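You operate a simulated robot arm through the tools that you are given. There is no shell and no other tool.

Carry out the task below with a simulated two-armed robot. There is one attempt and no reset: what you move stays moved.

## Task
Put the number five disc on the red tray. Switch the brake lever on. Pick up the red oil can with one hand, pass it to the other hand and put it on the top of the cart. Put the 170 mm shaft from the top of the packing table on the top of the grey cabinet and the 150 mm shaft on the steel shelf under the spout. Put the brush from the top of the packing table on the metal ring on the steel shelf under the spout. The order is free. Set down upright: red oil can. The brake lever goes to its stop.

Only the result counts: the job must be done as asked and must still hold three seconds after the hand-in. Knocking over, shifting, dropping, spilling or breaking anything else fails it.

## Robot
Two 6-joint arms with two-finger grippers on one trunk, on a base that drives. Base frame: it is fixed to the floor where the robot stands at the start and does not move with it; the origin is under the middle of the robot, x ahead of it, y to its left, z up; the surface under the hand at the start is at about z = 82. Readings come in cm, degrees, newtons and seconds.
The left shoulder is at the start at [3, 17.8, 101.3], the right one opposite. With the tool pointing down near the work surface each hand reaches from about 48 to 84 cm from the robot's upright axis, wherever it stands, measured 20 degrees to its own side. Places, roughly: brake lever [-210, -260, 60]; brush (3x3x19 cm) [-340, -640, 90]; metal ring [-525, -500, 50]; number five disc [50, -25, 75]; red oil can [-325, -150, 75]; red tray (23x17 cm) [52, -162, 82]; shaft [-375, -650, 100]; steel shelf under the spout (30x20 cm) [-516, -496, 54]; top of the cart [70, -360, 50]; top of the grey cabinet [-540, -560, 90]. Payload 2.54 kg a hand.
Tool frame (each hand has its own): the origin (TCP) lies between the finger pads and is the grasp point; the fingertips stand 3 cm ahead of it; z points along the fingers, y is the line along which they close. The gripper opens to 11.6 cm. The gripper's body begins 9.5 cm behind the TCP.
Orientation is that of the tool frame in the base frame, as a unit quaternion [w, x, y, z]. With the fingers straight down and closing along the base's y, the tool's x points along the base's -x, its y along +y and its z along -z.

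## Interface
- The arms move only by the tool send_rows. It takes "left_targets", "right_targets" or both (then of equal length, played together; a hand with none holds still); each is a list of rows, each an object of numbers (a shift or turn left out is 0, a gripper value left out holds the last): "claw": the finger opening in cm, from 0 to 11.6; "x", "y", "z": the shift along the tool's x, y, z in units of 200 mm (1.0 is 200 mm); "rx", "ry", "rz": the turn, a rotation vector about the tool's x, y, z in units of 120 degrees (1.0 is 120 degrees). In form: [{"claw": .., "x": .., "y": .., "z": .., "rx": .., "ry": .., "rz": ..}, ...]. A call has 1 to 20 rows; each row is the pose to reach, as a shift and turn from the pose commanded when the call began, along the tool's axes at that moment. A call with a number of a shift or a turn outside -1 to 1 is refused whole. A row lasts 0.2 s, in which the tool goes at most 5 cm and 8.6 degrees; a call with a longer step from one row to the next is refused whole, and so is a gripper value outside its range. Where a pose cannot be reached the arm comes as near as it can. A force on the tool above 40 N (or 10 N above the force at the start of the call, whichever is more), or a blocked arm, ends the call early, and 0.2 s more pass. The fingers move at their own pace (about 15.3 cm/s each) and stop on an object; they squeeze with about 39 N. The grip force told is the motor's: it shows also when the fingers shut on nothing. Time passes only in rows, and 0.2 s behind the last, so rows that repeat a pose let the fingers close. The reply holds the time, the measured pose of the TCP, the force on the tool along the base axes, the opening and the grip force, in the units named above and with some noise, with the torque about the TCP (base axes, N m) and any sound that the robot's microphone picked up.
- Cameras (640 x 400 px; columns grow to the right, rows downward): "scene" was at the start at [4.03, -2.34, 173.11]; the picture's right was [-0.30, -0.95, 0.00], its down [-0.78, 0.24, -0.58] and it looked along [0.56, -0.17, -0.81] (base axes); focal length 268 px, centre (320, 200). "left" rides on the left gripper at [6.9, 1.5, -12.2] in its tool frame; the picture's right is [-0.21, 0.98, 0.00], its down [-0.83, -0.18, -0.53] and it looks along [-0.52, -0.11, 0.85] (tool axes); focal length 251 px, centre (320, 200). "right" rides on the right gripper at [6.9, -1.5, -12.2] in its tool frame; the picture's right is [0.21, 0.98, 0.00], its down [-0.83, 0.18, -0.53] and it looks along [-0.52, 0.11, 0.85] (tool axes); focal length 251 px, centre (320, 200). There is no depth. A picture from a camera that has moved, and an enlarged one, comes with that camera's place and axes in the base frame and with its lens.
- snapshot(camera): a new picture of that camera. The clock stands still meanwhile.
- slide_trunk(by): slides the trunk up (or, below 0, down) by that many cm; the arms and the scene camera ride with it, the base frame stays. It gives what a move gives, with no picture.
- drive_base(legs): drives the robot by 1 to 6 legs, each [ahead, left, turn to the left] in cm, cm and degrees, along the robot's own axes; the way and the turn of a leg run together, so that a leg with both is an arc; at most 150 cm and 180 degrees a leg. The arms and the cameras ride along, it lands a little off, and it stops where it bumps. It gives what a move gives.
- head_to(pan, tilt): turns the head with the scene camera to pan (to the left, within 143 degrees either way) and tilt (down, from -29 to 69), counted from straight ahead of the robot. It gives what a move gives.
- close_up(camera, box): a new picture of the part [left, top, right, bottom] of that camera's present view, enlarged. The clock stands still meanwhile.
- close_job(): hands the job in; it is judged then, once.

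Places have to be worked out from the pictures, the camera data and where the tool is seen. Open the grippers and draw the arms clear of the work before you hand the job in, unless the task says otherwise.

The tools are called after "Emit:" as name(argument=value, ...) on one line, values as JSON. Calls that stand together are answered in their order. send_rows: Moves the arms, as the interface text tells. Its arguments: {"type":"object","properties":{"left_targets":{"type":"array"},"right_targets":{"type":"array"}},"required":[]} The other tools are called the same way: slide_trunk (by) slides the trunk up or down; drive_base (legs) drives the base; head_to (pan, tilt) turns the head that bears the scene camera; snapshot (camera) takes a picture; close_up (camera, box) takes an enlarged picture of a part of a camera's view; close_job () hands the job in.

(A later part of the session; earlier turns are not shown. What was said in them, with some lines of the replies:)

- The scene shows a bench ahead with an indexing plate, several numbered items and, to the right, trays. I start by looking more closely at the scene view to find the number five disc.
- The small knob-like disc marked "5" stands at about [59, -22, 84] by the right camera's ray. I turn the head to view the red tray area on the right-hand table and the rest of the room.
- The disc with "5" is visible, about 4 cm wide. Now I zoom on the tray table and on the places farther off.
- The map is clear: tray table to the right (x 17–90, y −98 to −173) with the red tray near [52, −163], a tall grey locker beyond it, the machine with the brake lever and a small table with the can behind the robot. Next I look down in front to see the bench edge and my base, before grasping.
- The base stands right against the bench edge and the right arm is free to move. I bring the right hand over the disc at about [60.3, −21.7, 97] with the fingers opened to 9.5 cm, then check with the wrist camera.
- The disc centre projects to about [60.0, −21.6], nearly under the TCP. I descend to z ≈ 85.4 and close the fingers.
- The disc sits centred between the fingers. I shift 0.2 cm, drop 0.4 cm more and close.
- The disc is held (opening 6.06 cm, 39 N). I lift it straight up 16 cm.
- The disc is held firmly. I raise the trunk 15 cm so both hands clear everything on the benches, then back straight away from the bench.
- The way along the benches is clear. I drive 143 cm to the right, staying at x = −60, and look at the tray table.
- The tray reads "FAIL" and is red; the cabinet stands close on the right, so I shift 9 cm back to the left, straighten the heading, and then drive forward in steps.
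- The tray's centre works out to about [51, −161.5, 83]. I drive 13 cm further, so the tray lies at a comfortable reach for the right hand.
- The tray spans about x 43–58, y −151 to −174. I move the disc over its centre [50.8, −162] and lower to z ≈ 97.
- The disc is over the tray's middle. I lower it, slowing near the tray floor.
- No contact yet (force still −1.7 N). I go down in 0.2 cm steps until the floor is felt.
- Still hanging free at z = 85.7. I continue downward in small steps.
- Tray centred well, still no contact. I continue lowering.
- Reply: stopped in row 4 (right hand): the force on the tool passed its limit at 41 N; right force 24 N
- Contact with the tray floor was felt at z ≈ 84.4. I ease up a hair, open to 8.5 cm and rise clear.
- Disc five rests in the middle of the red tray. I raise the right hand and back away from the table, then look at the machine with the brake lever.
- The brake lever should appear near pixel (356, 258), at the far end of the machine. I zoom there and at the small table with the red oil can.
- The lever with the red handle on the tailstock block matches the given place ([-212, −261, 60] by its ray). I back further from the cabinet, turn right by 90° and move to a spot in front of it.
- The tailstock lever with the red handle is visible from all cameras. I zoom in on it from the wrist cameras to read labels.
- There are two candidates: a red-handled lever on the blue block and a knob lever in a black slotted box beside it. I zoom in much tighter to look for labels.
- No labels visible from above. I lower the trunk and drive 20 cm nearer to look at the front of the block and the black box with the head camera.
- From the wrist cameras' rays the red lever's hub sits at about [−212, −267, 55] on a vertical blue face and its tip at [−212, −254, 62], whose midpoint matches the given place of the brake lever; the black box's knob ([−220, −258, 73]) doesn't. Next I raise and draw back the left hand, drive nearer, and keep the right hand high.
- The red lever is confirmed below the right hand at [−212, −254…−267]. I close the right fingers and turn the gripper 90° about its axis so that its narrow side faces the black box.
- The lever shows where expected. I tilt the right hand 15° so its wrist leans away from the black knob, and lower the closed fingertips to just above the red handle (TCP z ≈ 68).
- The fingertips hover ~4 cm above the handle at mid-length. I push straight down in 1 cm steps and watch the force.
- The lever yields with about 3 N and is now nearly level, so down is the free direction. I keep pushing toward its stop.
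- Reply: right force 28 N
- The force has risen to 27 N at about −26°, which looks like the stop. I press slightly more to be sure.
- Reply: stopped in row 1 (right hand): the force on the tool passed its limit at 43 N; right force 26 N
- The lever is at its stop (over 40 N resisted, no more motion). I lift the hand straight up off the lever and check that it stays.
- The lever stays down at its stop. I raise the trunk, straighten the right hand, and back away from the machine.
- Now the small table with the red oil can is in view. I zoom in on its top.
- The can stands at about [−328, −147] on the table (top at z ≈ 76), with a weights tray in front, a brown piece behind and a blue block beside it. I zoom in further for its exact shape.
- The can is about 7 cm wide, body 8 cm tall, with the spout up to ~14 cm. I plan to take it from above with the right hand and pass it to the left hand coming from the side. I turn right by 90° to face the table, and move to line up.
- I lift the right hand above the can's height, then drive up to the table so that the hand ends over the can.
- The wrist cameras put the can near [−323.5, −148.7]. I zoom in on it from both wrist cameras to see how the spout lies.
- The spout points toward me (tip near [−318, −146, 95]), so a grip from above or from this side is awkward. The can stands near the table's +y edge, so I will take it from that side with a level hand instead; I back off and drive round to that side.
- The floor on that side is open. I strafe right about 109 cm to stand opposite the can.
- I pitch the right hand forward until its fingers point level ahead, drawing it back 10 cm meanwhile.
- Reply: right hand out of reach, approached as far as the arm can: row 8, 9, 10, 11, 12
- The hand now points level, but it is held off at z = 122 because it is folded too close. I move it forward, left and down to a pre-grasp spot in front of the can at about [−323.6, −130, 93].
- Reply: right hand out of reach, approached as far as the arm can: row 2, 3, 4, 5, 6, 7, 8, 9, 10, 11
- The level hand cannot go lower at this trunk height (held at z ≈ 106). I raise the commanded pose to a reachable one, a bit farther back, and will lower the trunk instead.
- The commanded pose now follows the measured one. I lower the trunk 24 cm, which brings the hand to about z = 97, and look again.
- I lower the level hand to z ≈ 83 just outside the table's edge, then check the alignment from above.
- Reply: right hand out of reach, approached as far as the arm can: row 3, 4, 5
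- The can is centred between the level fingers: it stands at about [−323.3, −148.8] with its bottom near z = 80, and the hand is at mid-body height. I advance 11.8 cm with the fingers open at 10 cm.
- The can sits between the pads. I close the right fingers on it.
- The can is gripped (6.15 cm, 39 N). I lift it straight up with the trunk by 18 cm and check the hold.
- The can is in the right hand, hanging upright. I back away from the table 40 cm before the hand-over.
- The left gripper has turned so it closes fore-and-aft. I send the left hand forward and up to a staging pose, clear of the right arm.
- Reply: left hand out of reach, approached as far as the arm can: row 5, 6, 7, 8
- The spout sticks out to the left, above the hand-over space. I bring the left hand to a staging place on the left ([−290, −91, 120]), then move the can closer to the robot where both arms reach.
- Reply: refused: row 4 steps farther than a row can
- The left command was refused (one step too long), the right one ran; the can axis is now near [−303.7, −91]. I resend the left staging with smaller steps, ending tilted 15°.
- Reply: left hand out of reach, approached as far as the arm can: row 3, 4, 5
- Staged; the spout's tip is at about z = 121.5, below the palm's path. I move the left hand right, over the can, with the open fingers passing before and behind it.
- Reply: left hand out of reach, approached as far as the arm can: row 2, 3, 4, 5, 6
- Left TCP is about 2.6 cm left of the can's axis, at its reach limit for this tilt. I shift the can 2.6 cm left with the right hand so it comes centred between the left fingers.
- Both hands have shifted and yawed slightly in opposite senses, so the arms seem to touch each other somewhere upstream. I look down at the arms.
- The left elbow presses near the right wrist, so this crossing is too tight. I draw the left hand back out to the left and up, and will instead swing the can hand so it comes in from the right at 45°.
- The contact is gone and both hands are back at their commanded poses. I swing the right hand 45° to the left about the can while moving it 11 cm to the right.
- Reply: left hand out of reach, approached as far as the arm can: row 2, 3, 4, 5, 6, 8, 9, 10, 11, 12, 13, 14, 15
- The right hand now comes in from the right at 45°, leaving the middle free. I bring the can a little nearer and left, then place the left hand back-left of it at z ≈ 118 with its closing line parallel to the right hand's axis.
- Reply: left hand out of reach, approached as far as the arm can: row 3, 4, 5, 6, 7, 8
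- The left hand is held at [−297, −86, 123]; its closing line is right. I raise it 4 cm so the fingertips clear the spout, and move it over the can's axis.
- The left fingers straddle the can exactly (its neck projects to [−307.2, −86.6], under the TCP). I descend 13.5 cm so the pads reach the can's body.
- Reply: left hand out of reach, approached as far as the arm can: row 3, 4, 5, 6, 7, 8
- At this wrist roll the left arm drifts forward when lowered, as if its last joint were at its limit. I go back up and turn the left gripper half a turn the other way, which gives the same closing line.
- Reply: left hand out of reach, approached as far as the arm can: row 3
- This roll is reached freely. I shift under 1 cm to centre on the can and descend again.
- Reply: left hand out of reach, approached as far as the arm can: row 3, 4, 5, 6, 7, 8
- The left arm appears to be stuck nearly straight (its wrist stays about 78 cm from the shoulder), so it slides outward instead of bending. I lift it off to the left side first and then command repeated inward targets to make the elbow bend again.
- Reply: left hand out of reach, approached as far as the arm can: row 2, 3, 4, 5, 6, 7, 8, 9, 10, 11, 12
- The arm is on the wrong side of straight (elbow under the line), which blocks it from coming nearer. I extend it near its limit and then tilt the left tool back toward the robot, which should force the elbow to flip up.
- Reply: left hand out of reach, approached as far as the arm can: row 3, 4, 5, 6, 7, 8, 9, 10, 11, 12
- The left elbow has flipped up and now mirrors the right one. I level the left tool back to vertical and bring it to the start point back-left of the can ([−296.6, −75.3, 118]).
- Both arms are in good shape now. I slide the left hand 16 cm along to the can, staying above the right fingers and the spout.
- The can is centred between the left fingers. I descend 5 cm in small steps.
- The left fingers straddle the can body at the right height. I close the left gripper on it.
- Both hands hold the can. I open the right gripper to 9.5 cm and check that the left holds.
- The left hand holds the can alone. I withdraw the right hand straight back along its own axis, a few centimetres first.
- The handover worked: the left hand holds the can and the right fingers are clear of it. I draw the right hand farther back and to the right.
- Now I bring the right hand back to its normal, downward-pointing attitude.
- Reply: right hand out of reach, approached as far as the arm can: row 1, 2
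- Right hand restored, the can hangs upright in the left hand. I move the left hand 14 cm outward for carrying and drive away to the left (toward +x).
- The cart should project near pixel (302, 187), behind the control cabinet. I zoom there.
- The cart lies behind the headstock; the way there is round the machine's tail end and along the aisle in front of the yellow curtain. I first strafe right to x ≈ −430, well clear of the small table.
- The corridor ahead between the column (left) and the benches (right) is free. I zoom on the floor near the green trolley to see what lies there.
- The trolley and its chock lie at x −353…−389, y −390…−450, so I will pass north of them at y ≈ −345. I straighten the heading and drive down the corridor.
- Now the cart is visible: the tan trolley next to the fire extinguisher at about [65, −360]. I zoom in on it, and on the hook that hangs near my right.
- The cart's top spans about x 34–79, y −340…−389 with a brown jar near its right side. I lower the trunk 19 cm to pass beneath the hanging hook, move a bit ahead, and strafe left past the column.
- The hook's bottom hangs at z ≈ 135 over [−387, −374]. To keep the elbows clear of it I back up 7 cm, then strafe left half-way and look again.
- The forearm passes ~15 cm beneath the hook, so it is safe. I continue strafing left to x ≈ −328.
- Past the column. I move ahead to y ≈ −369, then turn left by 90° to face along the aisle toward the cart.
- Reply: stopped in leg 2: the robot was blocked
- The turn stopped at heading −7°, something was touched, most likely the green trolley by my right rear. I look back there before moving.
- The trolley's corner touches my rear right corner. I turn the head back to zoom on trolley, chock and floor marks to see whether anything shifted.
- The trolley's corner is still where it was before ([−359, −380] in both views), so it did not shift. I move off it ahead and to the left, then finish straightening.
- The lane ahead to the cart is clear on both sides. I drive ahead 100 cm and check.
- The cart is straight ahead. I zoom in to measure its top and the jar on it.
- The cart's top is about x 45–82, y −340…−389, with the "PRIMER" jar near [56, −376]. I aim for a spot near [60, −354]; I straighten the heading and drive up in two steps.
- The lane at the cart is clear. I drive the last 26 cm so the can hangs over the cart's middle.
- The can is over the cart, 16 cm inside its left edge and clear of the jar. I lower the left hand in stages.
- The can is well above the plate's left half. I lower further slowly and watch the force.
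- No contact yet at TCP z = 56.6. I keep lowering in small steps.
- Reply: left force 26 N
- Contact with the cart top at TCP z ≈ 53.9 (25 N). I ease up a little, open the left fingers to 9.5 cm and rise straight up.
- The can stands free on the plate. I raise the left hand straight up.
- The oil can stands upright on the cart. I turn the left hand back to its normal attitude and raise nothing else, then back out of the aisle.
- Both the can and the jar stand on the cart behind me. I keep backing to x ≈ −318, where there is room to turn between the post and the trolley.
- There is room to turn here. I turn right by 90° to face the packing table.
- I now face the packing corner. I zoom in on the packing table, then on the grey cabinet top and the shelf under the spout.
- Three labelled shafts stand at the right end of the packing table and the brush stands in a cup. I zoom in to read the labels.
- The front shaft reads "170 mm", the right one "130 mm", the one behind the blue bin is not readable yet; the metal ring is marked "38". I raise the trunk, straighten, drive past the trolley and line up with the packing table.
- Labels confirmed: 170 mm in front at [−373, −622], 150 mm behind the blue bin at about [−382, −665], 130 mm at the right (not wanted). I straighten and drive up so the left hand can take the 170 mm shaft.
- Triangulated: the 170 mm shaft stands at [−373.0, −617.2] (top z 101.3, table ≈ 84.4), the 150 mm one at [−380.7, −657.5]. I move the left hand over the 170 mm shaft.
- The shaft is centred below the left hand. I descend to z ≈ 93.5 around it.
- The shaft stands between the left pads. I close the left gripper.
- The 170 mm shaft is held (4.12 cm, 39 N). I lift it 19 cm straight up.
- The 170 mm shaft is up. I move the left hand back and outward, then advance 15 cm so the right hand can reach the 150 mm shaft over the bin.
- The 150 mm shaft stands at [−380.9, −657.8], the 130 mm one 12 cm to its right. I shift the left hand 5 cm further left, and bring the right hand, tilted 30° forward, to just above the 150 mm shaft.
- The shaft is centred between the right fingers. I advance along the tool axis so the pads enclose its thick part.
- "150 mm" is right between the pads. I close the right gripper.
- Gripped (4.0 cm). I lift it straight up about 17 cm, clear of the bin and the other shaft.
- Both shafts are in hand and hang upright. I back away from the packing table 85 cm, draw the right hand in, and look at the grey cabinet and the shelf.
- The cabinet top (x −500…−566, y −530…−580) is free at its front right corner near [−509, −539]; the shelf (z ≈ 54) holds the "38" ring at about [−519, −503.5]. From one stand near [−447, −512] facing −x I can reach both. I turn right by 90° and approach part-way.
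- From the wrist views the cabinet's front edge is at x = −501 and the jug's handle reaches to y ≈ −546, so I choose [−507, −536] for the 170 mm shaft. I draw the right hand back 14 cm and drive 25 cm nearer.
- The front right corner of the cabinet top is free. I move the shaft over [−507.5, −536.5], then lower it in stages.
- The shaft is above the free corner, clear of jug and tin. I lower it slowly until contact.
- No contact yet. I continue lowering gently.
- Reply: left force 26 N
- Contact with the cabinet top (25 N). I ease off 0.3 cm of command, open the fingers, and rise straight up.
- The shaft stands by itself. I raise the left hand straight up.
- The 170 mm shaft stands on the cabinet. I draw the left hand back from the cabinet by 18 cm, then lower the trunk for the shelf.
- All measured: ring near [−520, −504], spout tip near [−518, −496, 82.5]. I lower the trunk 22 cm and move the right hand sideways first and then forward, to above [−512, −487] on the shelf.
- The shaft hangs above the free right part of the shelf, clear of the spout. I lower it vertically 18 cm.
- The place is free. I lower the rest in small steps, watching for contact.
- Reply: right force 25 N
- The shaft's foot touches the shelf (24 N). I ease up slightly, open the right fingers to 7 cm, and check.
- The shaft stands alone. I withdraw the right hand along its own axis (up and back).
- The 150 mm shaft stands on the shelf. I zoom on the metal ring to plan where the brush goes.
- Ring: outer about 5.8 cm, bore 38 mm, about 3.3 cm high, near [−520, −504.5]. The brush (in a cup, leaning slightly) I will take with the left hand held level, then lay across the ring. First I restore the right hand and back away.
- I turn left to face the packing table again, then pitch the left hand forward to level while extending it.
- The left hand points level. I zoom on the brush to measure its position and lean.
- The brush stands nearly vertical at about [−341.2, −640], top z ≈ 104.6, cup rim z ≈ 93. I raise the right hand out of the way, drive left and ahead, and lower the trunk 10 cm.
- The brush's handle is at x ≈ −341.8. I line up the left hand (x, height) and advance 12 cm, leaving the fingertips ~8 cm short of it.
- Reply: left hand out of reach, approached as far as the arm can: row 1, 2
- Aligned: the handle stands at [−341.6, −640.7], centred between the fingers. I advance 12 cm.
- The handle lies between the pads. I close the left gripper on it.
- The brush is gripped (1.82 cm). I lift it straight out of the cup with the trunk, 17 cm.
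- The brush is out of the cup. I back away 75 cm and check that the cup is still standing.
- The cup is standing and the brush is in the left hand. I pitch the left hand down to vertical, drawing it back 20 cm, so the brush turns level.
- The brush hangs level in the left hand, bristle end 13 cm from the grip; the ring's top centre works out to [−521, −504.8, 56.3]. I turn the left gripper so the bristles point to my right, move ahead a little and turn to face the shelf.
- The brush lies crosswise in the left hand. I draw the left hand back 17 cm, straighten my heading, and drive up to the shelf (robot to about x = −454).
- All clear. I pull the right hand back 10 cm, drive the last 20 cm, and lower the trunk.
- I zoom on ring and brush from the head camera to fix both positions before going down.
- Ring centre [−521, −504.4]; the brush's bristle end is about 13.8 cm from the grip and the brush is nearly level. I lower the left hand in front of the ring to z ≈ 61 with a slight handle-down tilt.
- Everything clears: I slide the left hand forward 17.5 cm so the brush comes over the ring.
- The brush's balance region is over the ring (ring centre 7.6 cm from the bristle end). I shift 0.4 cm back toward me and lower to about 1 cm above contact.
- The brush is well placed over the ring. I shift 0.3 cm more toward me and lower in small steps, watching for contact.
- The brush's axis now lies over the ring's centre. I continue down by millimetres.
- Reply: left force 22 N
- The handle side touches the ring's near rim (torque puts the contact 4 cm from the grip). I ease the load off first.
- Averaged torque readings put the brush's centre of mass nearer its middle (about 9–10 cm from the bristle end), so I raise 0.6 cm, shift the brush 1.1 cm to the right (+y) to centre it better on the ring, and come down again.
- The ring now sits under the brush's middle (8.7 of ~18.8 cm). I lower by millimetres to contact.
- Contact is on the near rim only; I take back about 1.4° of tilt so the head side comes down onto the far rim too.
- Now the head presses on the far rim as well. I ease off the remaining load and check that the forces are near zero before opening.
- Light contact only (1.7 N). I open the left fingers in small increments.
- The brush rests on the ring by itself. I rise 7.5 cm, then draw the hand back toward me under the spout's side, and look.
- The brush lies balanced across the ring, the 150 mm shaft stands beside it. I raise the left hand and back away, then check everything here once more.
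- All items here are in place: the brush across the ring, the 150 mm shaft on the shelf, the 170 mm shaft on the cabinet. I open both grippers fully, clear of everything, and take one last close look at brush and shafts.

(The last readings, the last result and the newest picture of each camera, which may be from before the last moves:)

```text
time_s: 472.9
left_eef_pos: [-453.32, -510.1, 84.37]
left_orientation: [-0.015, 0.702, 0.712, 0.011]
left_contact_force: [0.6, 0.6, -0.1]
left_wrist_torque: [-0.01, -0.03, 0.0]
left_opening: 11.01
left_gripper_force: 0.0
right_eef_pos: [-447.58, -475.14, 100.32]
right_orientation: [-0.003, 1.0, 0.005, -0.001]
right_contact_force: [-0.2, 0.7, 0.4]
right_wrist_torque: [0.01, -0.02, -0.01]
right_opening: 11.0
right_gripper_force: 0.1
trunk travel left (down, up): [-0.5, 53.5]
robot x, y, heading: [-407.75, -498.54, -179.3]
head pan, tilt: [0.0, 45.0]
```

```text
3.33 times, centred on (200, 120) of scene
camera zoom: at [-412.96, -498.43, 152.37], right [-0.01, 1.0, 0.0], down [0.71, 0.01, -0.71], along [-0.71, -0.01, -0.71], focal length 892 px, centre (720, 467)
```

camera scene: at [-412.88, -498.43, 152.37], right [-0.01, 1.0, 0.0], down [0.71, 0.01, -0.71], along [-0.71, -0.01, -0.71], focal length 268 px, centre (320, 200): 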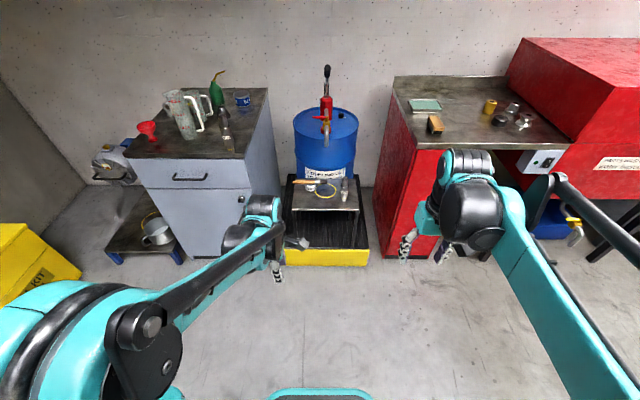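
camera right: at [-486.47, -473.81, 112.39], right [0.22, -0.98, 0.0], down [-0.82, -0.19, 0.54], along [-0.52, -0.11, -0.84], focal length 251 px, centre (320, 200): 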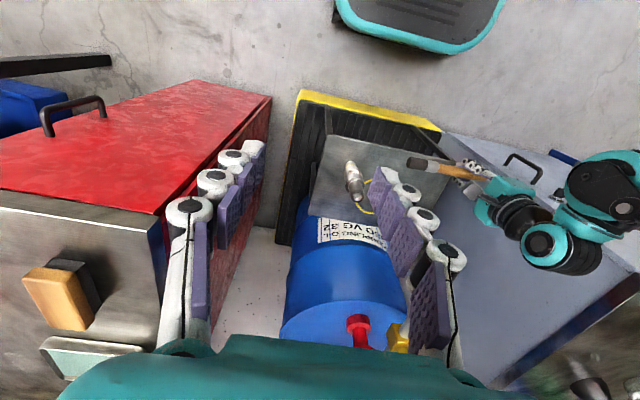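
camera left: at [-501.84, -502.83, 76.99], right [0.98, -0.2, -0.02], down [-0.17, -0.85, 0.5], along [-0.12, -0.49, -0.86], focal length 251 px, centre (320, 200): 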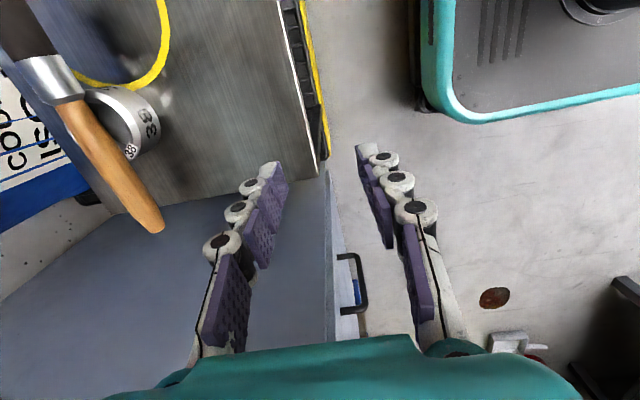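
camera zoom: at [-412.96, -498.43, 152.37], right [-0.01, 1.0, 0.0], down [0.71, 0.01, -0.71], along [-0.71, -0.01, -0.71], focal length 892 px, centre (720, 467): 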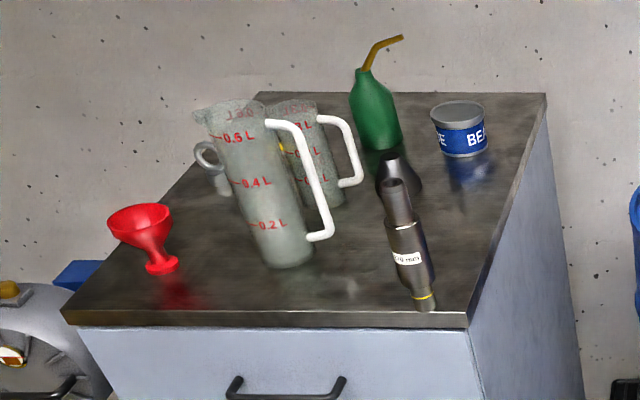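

Brush and shafts look right. The 170 mm shaft's foot seems close to the cabinet's front edge, so I zoom in on it.

Emit:
close_up(camera="scene", box=[215, 125, 265, 165])

Emit:
snapshot(camera="left")

```text
10.00 times, centred on (240, 145) of scene
camera zoom: at [-412.96, -498.43, 152.37], right [-0.01, 1.0, 0.0], down [0.71, 0.01, -0.71], along [-0.71, -0.01, -0.71], focal length 2676 px, centre (1120, 750)
```

zoom: 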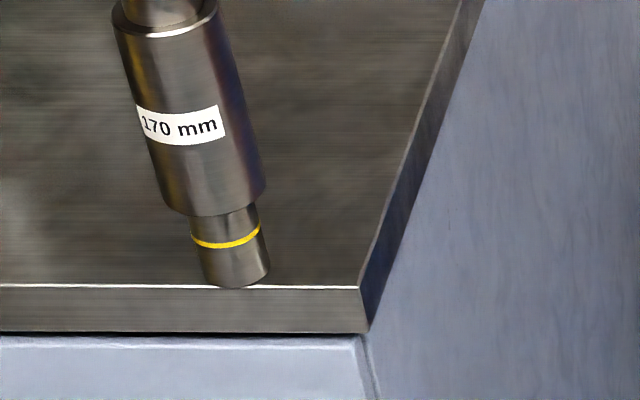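

```text
taken
camera left: at [-451.82, -503.67, 96.58], right [0.98, -0.2, -0.02], down [-0.16, -0.85, 0.5], along [-0.11, -0.49, -0.86], focal length 251 px, centre (320, 200)
```

left: 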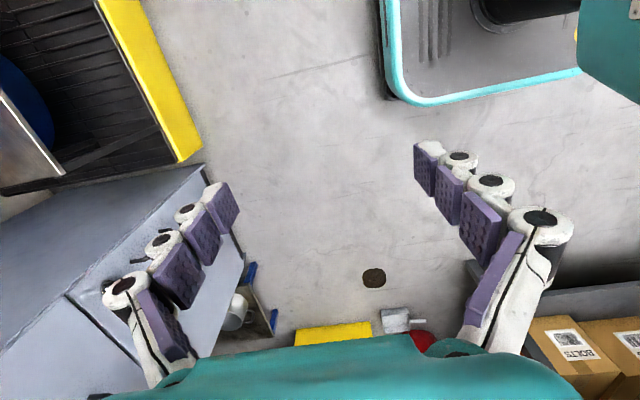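

The shaft's foot is right at the cabinet's front edge, which is too marginal, so I will re-grip it and set it 6 cm further in. First I raise the trunk and turn the left gripper back to its normal attitude.

Emit:
slide_trunk(by=22)

Emit:
send_rows(left_targets=[{"claw": 8, "ry": -0.02}, {"ry": -0.02}])

Emit:
send_rows(left_targets=[{"rz": 0.07}, {"rz": 0.14}, {"rz": 0.21}, {"rz": 0.28}, {"rz": 0.35}, {"rz": 0.42}, {"rz": 0.49}, {"rz": 0.56}, {"rz": 0.63}, {"rz": 0.7}, {"rz": 0.75}, {"rz": 0.75}])

Emit:
drive_base(legs=[[0, 12, -0.6]])

Emit:
snapshot(camera="scene")

```text
time_s: 475.2
left_eef_pos: [-453.27, -510.04, 106.21]
left_orientation: [-0.017, 0.701, 0.713, 0.011]
left_contact_force: [0.6, -0.4, -0.3]
left_wrist_torque: [-0.01, -0.01, -0.02]
left_opening: 10.99
left_gripper_force: 0.1
right_eef_pos: [-447.6, -475.32, 122.23]
right_orientation: [-0.002, 1.0, 0.005, -0.002]
right_contact_force: [0.4, 0.2, -0.5]
right_wrist_torque: [0.0, 0.02, -0.02]
right_opening: 11.02
right_gripper_force: 0.1
trunk travel left (down, up): [-22.5, 31.5]
robot x, y, heading: [-407.78, -498.16, -179.6]
head pan, tilt: [0.0, 45.0]
```

```text
time_s: 475.8
left_eef_pos: [-453.3, -510.12, 106.15]
left_orientation: [-0.001, 0.702, 0.712, -0.003]
left_contact_force: [0.6, 0.1, 0.0]
left_wrist_torque: [0.0, 0.01, -0.03]
left_opening: 8.02
left_gripper_force: 0.0
right_eef_pos: [-447.56, -475.26, 122.2]
right_orientation: [-0.002, 1.0, 0.005, -0.002]
right_contact_force: [-0.1, -1.1, -0.1]
right_wrist_torque: [0.01, 0.04, 0.03]
right_opening: 11.01
right_gripper_force: 0.2
trunk travel left (down, up): [-22.5, 31.5]
robot x, y, heading: [-407.89, -498.19, -179.5]
head pan, tilt: [0.0, 45.0]
```

```text
time_s: 478.4
left_eef_pos: [-453.34, -510.02, 106.17]
left_orientation: [0.002, 1.0, 0.007, -0.003]
left_contact_force: [-0.8, 0.1, -0.2]
left_wrist_torque: [0.0, 0.01, 0.02]
left_opening: 8.01
left_gripper_force: 0.2
right_eef_pos: [-447.67, -475.3, 122.29]
right_orientation: [-0.002, 1.0, 0.005, -0.002]
right_contact_force: [-0.6, -0.3, -0.2]
right_wrist_torque: [-0.01, 0.01, 0.0]
right_opening: 10.99
right_gripper_force: 0.2
trunk travel left (down, up): [-22.5, 31.5]
robot x, y, heading: [-407.98, -498.19, -179.3]
head pan, tilt: [0.0, 45.0]
```

```text
time_s: 479.7
left_eef_pos: [-453.36, -521.49, 106.23]
left_orientation: [0.001, 1.0, 0.003, -0.003]
left_contact_force: [0.2, -0.3, -0.1]
left_wrist_torque: [0.03, 0.01, -0.01]
left_opening: 8.02
left_gripper_force: 0.0
right_eef_pos: [-447.2, -486.72, 122.17]
right_orientation: [-0.002, 1.0, 0.0, -0.002]
right_contact_force: [-0.3, -1.3, -0.3]
right_wrist_torque: [0.07, -0.03, -0.01]
right_opening: 11.0
right_gripper_force: 0.0
trunk travel left (down, up): [-22.5, 31.5]
robot x, y, heading: [-407.63, -510.54, 180.5]
head pan, tilt: [0.0, 45.0]
```

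```text
taken
camera scene: at [-412.91, -510.39, 174.37], right [0.0, 1.0, 0.0], down [0.71, 0.0, -0.71], along [-0.71, 0.0, -0.71], focal length 268 px, centre (320, 200)
```

scene: 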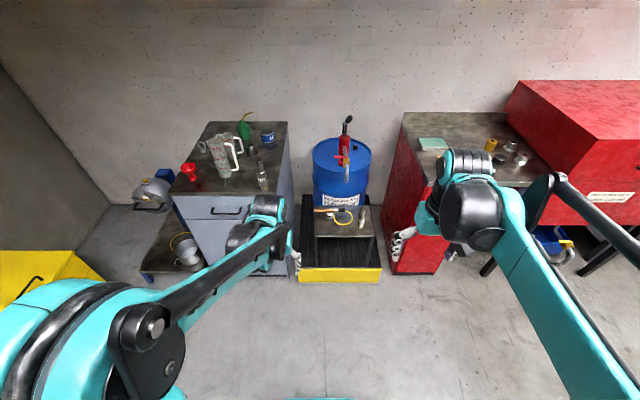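

I raise the left hand to z ≈ 115, shift it 13 cm to the left, and drive ahead 39 cm to the earlier stand.

Emit:
send_rows(left_targets=[{"y": 0.1, "z": -0.15}, {"y": 0.25, "z": -0.3}, {"y": 0.4, "z": -0.45}, {"y": 0.55, "z": -0.45}, {"y": 0.66, "z": -0.45}, {"y": 0.66, "z": -0.45}])

Emit:
drive_base(legs=[[39, 0, -0.4]])

Emit:
snapshot(camera="left")

Emit:
close_up(camera="scene", box=[160, 130, 300, 270])

```text
time_s: 481.1
left_eef_pos: [-453.03, -534.58, 115.43]
left_orientation: [0.002, 1.0, 0.002, -0.004]
left_contact_force: [-1.9, 0.3, 0.4]
left_wrist_torque: [0.0, -0.03, -0.02]
left_opening: 8.01
left_gripper_force: 0.0
right_eef_pos: [-447.33, -486.64, 122.21]
right_orientation: [-0.001, 1.0, 0.0, -0.002]
right_contact_force: [0.2, -0.7, -1.1]
right_wrist_torque: [0.02, -0.01, 0.0]
right_opening: 11.01
right_gripper_force: 0.0
trunk travel left (down, up): [-22.5, 31.5]
robot x, y, heading: [-408.18, -510.09, 179.6]
head pan, tilt: [0.0, 45.0]
```

```text
time_s: 483.5
left_eef_pos: [-491.66, -534.14, 115.35]
left_orientation: [0.002, 1.0, -0.002, -0.004]
left_contact_force: [0.2, 0.0, -0.3]
left_wrist_torque: [-0.01, -0.06, -0.01]
left_opening: 7.98
left_gripper_force: 0.0
right_eef_pos: [-485.38, -486.05, 122.22]
right_orientation: [-0.002, 1.0, -0.004, -0.002]
right_contact_force: [0.3, -0.3, 0.2]
right_wrist_torque: [0.02, 0.0, 0.05]
right_opening: 11.01
right_gripper_force: 0.1
trunk travel left (down, up): [-22.5, 31.5]
robot x, y, heading: [-445.84, -509.74, 179.6]
head pan, tilt: [0.0, 45.0]
```

```text
taken
camera left: at [-484.67, -535.68, 127.41], right [-0.22, -0.98, 0.0], down [-0.82, 0.19, 0.54], along [-0.53, 0.11, -0.84], focal length 251 px, centre (320, 200)
```

left: 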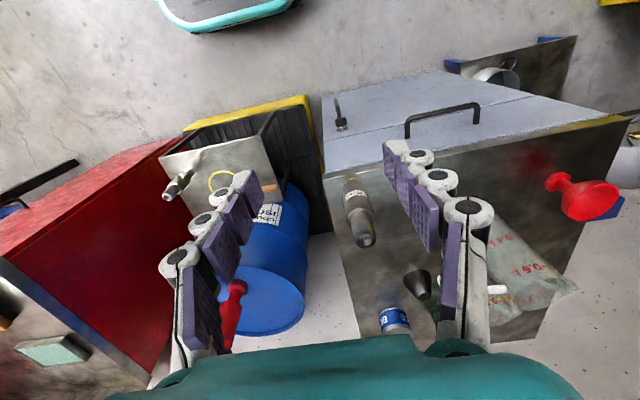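

```text
2.86 times, centred on (230, 200) of scene
camera zoom: at [-451.2, -510.02, 174.36], right [0.01, 1.0, 0.0], down [0.71, -0.01, -0.71], along [-0.71, 0.01, -0.71], focal length 764 px, centre (577, 200)
```

zoom: 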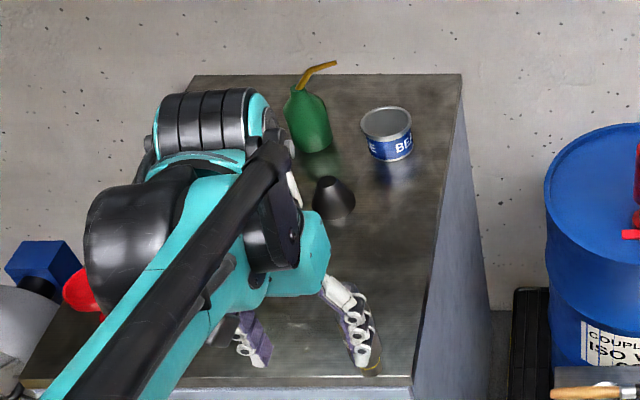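

The shaft is at [−507.9, −536.8], the front edge at x ≈ −506. I bring the left hand above it and descend around it.

Emit:
send_rows(left_targets=[{"x": -0.2, "y": 0.03}, {"x": -0.4, "y": 0.07}, {"x": -0.6, "y": 0.1}, {"x": -0.8, "y": 0.135}, {"x": -0.81, "y": 0.135}])

Emit:
snapshot(camera="left")

```text
time_s: 484.7
left_eef_pos: [-507.66, -536.71, 115.37]
left_orientation: [0.002, 1.0, -0.001, -0.005]
left_contact_force: [0.5, 0.1, 0.6]
left_wrist_torque: [0.0, 0.05, 0.0]
left_opening: 8.01
left_gripper_force: 0.1
right_eef_pos: [-485.19, -486.17, 122.45]
right_orientation: [-0.002, 1.0, -0.004, -0.001]
right_contact_force: [-0.5, 0.2, -0.1]
right_wrist_torque: [-0.02, 0.02, -0.02]
right_opening: 10.98
right_gripper_force: 0.1
trunk travel left (down, up): [-22.5, 31.5]
robot x, y, heading: [-446.2, -510.2, 179.5]
head pan, tilt: [0.0, 45.0]
```

```text
taken
camera left: at [-500.66, -538.18, 127.39], right [-0.22, -0.98, 0.01], down [-0.82, 0.19, 0.54], along [-0.53, 0.11, -0.84], focal length 251 px, centre (320, 200)
```

left: 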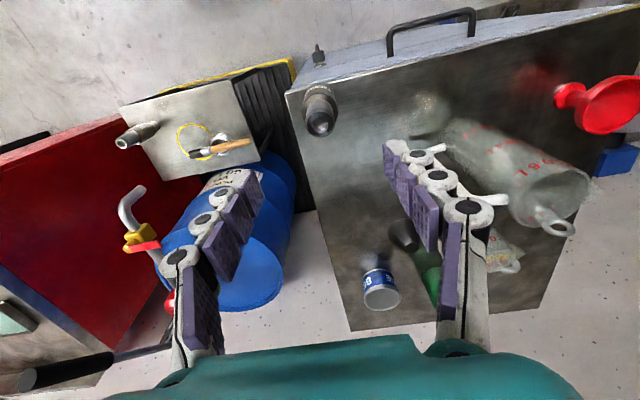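

Centred. I descend to the earlier grip height (TCP z ≈ 95).

Emit:
send_rows(left_targets=[{"z": 0.2}, {"z": 0.4}, {"z": 0.6}, {"z": 0.75}, {"z": 0.88}, {"z": 0.98}, {"z": 1.0}])

Emit:
snapshot(camera="left")

```text
time_s: 486.3
left_eef_pos: [-507.84, -536.79, 95.5]
left_orientation: [0.002, 1.0, -0.002, -0.003]
left_contact_force: [0.5, -0.2, -0.4]
left_wrist_torque: [-0.01, 0.0, 0.02]
left_opening: 8.01
left_gripper_force: 0.0
right_eef_pos: [-485.27, -486.25, 122.33]
right_orientation: [-0.002, 1.0, -0.004, -0.001]
right_contact_force: [0.7, -0.1, -0.3]
right_wrist_torque: [0.02, 0.0, 0.01]
right_opening: 11.04
right_gripper_force: 0.1
trunk travel left (down, up): [-22.5, 31.5]
robot x, y, heading: [-446.18, -510.13, 179.4]
head pan, tilt: [0.0, 45.0]
```

```text
taken
camera left: at [-500.88, -538.42, 107.43], right [-0.22, -0.98, 0.01], down [-0.82, 0.19, 0.54], along [-0.53, 0.11, -0.84], focal length 251 px, centre (320, 200)
```

left: 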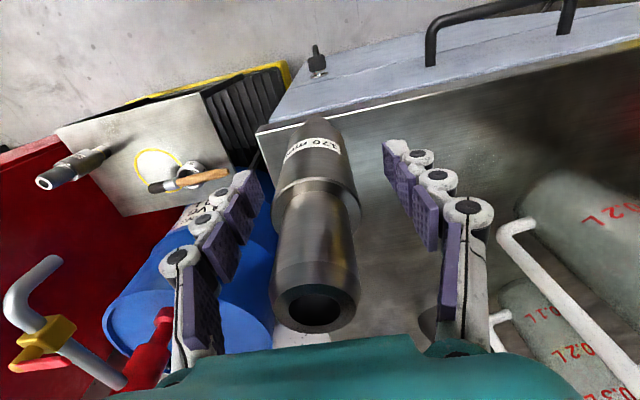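

The shaft is between the pads. I close, lift 2 cm, carry it 6 cm deeper onto the cabinet top.

Emit:
send_rows(left_targets=[{"claw": 0}, {}, {}, {}, {}])

Emit:
send_rows(left_targets=[{"z": -0.04}, {"z": -0.1}, {"z": -0.12}, {"x": -0.1, "z": -0.12}, {"x": -0.2, "z": -0.12}, {"x": -0.3, "z": -0.12}, {"x": -0.3, "z": -0.12}])

Emit:
snapshot(camera="left")

```text
time_s: 487.5
left_eef_pos: [-507.78, -536.85, 95.52]
left_orientation: [0.002, 1.0, -0.002, -0.004]
left_contact_force: [0.9, 3.2, 0.4]
left_wrist_torque: [0.2, 0.01, 0.01]
left_opening: 4.11
left_gripper_force: 39.1
right_eef_pos: [-485.26, -486.2, 122.34]
right_orientation: [-0.002, 1.0, -0.004, -0.002]
right_contact_force: [-0.2, -0.2, 0.5]
right_wrist_torque: [-0.02, 0.03, -0.03]
right_opening: 10.97
right_gripper_force: 0.0
trunk travel left (down, up): [-22.5, 31.5]
robot x, y, heading: [-446.11, -509.6, 179.5]
head pan, tilt: [0.0, 45.0]
```

```text
time_s: 489.1
left_eef_pos: [-513.84, -536.91, 97.91]
left_orientation: [0.001, 1.0, -0.001, -0.003]
left_contact_force: [-1.1, -0.4, -10.5]
left_wrist_torque: [0.0, 0.03, 0.0]
left_opening: 4.1
left_gripper_force: 39.0
right_eef_pos: [-485.19, -486.16, 122.14]
right_orientation: [-0.002, 1.0, -0.005, -0.002]
right_contact_force: [-0.3, -0.3, 1.3]
right_wrist_torque: [0.01, 0.03, 0.0]
right_opening: 10.98
right_gripper_force: 0.1
trunk travel left (down, up): [-22.5, 31.5]
robot x, y, heading: [-446.02, -509.62, 179.4]
head pan, tilt: [0.0, 45.0]
```

```text
taken
camera left: at [-506.88, -538.51, 109.89], right [-0.22, -0.98, 0.0], down [-0.82, 0.19, 0.54], along [-0.53, 0.11, -0.84], focal length 251 px, centre (320, 200)
```

left: 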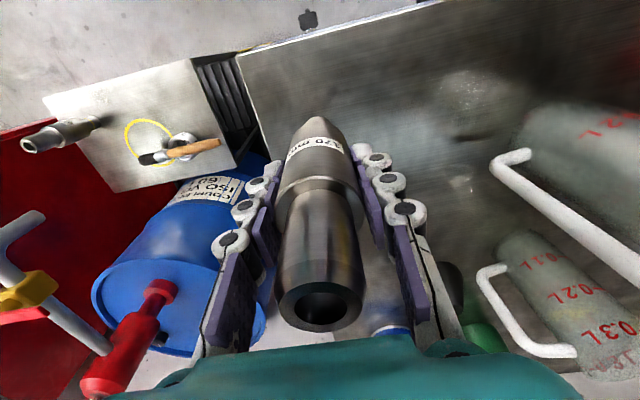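

Held and clear of the jug handle. I lower it slowly to contact (expected at TCP z ≈ 95.5).

Emit:
send_rows(left_targets=[{"z": 0.04}, {"z": 0.08}, {"z": 0.1}, {"z": 0.115}, {"z": 0.125}])

```text
time_s: 490.3
left_eef_pos: [-513.79, -536.89, 95.56]
left_orientation: [0.002, 1.0, -0.002, -0.004]
left_contact_force: [-0.2, -1.2, -11.4]
left_wrist_torque: [0.0, 0.03, 0.0]
left_opening: 4.12
left_gripper_force: 38.7
right_eef_pos: [-485.31, -486.24, 122.3]
right_orientation: [-0.002, 1.0, -0.005, -0.001]
right_contact_force: [-0.6, -0.2, -0.3]
right_wrist_torque: [0.0, 0.01, 0.01]
right_opening: 11.01
right_gripper_force: 0.0
trunk travel left (down, up): [-22.5, 31.5]
robot x, y, heading: [-445.92, -509.99, 179.3]
head pan, tilt: [0.0, 45.0]
```

Emit:
send_rows(left_targets=[{"z": 0.006}, {"z": 0.012}, {"z": 0.018}])

```text
time_s: 491.1
left_eef_pos: [-513.87, -536.94, 95.34]
left_orientation: [0.002, 1.0, 0.0, -0.006]
left_contact_force: [-1.2, -6.5, 27.2]
left_wrist_torque: [-0.25, -0.1, 0.0]
left_opening: 4.11
left_gripper_force: 39.3
right_eef_pos: [-485.11, -486.08, 122.35]
right_orientation: [-0.001, 1.0, -0.004, -0.003]
right_contact_force: [-0.1, -0.3, 0.1]
right_wrist_torque: [0.03, 0.0, 0.02]
right_opening: 11.03
right_gripper_force: 0.0
trunk travel left (down, up): [-22.5, 31.5]
robot x, y, heading: [-446.1, -509.58, 179.5]
head pan, tilt: [0.0, 45.0]
```

Contact (27 N). I ease off, open to 7 cm and rise straight up.

Emit:
send_rows(left_targets=[{"z": -0.01}, {"z": -0.014}, {"z": -0.014}, {"claw": 7.0, "z": -0.014}, {"z": -0.014}, {"z": -0.014}])

Emit:
send_rows(left_targets=[{"z": -0.05}, {"z": -0.15}, {"z": -0.3}, {"z": -0.5}, {"z": -0.7}, {"z": -0.9}, {"z": -0.98}])

Emit:
snapshot(camera="left")

```text
time_s: 492.5
left_eef_pos: [-514.07, -536.91, 95.47]
left_orientation: [0.002, 1.0, -0.001, -0.003]
left_contact_force: [0.0, 0.5, 0.4]
left_wrist_torque: [-0.01, -0.01, 0.01]
left_opening: 6.99
left_gripper_force: 0.0
right_eef_pos: [-485.29, -486.33, 122.25]
right_orientation: [-0.002, 1.0, -0.005, -0.002]
right_contact_force: [0.5, 0.3, 0.1]
right_wrist_torque: [0.01, 0.0, -0.03]
right_opening: 11.03
right_gripper_force: 0.1
trunk travel left (down, up): [-22.5, 31.5]
robot x, y, heading: [-445.68, -510.2, 179.5]
head pan, tilt: [0.0, 45.0]
```

```text
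time_s: 494.1
left_eef_pos: [-513.8, -536.78, 114.82]
left_orientation: [0.002, 1.0, -0.001, -0.004]
left_contact_force: [-0.7, -0.1, 0.2]
left_wrist_torque: [0.01, -0.01, -0.02]
left_opening: 7.0
left_gripper_force: 0.1
right_eef_pos: [-485.21, -486.22, 122.19]
right_orientation: [-0.002, 1.0, -0.005, -0.002]
right_contact_force: [0.6, 0.6, -0.2]
right_wrist_torque: [0.0, -0.01, 0.02]
right_opening: 11.02
right_gripper_force: 0.0
trunk travel left (down, up): [-22.5, 31.5]
robot x, y, heading: [-445.76, -510.0, 179.7]
head pan, tilt: [0.0, 45.0]
```

```text
taken
camera left: at [-506.83, -538.22, 126.86], right [-0.22, -0.98, 0.0], down [-0.82, 0.19, 0.54], along [-0.53, 0.11, -0.84], focal length 251 px, centre (320, 200)
```

left: 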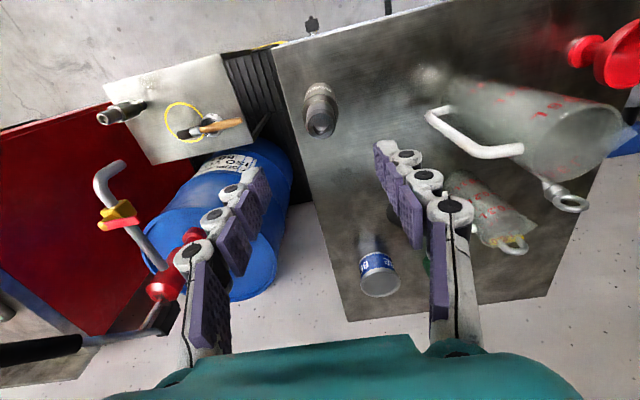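

The 170 mm shaft now stands well inside the cabinet top. I draw the left hand back, back the robot away, and take a last look.

Emit:
send_rows(left_targets=[{"x": 0.2}, {"x": 0.4}, {"x": 0.6}, {"x": 0.8}, {"x": 0.9}, {"claw": 11.0, "x": 0.9}])

Emit:
drive_base(legs=[[-55, 0, 0]])

Emit:
snapshot(camera="scene")

Emit:
close_up(camera="scene", box=[180, 80, 400, 230])

```text
time_s: 495.5
left_eef_pos: [-495.94, -536.94, 114.82]
left_orientation: [0.001, 1.0, -0.001, -0.004]
left_contact_force: [0.6, 0.3, 0.0]
left_wrist_torque: [-0.01, -0.03, 0.0]
left_opening: 11.0
left_gripper_force: 0.0
right_eef_pos: [-485.38, -486.21, 122.2]
right_orientation: [-0.001, 1.0, -0.005, -0.002]
right_contact_force: [0.0, 0.6, 0.2]
right_wrist_torque: [0.0, -0.01, 0.0]
right_opening: 11.01
right_gripper_force: 0.1
trunk travel left (down, up): [-22.5, 31.5]
robot x, y, heading: [-445.92, -510.28, 179.7]
head pan, tilt: [0.0, 45.0]
```

```text
time_s: 498.6
left_eef_pos: [-441.29, -537.66, 114.82]
left_orientation: [0.001, 1.0, 0.003, -0.005]
left_contact_force: [0.2, -0.3, 0.5]
left_wrist_torque: [-0.01, 0.05, -0.03]
left_opening: 10.98
left_gripper_force: 0.1
right_eef_pos: [-431.42, -486.7, 122.32]
right_orientation: [-0.001, 1.0, 0.0, -0.002]
right_contact_force: [-0.1, 0.2, 0.4]
right_wrist_torque: [0.03, 0.02, 0.03]
right_opening: 11.0
right_gripper_force: 0.0
trunk travel left (down, up): [-22.5, 31.5]
robot x, y, heading: [-391.33, -509.92, -179.9]
head pan, tilt: [0.0, 45.0]
```

```text
taken
camera scene: at [-396.88, -510.32, 174.37], right [0.0, 1.0, 0.0], down [0.71, 0.0, -0.71], along [-0.71, 0.0, -0.71], focal length 268 px, centre (320, 200)
```

scene: 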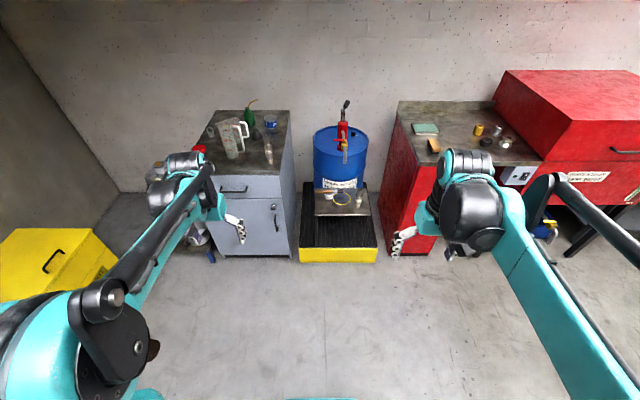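

```text
2.67 times, centred on (290, 155) of scene
camera zoom: at [-396.88, -510.32, 174.37], right [0.0, 1.0, 0.0], down [0.71, 0.0, -0.71], along [-0.71, 0.0, -0.71], focal length 714 px, centre (400, 320)
```

zoom: 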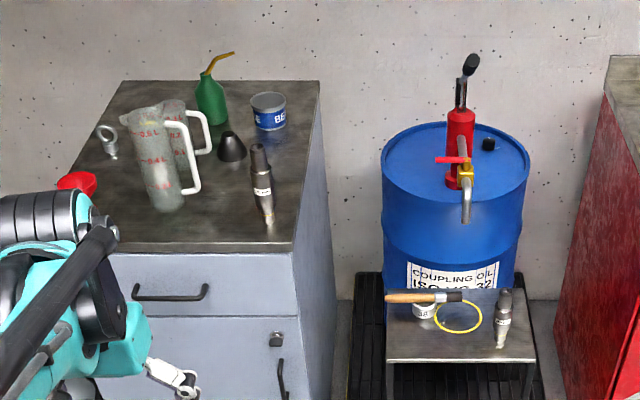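

Everything in this corner is right. I pan the head back once to check the brake lever from here.

Emit:
head_to(pan=-126, tilt=15)

Emit:
snapshot(camera="scene")

Emit:
close_up(camera="scene", box=[280, 180, 400, 270])

```text
time_s: 500.7
left_eef_pos: [-441.56, -537.62, 114.72]
left_orientation: [0.002, 1.0, 0.003, -0.004]
left_contact_force: [0.7, -1.1, -0.5]
left_wrist_torque: [-0.01, -0.01, 0.03]
left_opening: 11.01
left_gripper_force: 0.1
right_eef_pos: [-431.42, -486.8, 122.28]
right_orientation: [-0.002, 1.0, 0.0, -0.002]
right_contact_force: [-0.2, -0.8, 0.3]
right_wrist_torque: [0.0, -0.01, 0.02]
right_opening: 10.99
right_gripper_force: 0.1
trunk travel left (down, up): [-22.5, 31.5]
robot x, y, heading: [-391.99, -510.21, -180.1]
head pan, tilt: [-126.0, 15.0]
```

```text
taken
camera scene: at [-383.34, -502.76, 179.05], right [0.81, -0.59, 0.0], down [-0.15, -0.21, -0.97], along [0.57, 0.78, -0.26], focal length 268 px, centre (320, 200)
```

scene: 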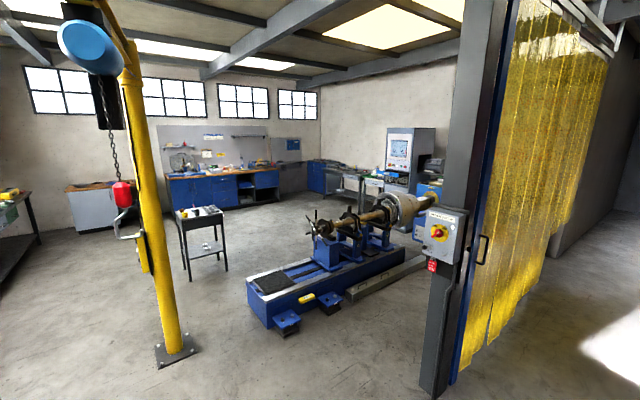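

```text
4.44 times, centred on (340, 225) of scene
camera zoom: at [-383.34, -502.76, 179.05], right [0.81, -0.59, 0.0], down [-0.15, -0.21, -0.97], along [0.57, 0.78, -0.26], focal length 1189 px, centre (231, 89)
```

zoom: 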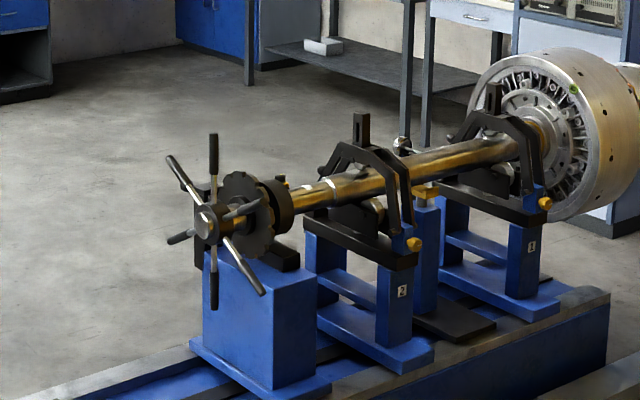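

The lever is hidden behind the tailstock from here, but it stayed at its stop when I left it; all other items are set down, both grippers are open and clear. I hand the job in.

Emit:
close_job()

```text
The job is handed in.
```

I've handed the job in with every step done. The result has not come back, so I can't say yet whether it passed.

| Item | Where it is now |
|---|---|
| Number five disc | Middle of the red tray |
| Brake lever | Pushed down to its stop |
| Red oil can | Upright on the cart, after passing from the right hand to the left in the air |
| 170 mm shaft | Standing on the grey cabinet, near the front right corner |
| 150 mm shaft | Standing on the steel shelf, at its right side |
| Brush | Lying balanced across the ring marked "38" on the shelf |

- **Which lever:** I found no label on it. I took the red-handled lever on the tailstock because it matched the place you gave; the knob in the black box beside it did not. I did not check for an "on" mark. I pushed it the way it moved freely until it stopped, and I could not see it from my last position.
- **Green trolley:** My base touched its corner while turning. Comparing pictures from before and after, I saw no sign that it moved.
- **170 mm shaft:** I first set it right at the cabinet's front edge, so I picked it up again and put it 6 cm further in.

Both grippers were open and clear when I handed in.
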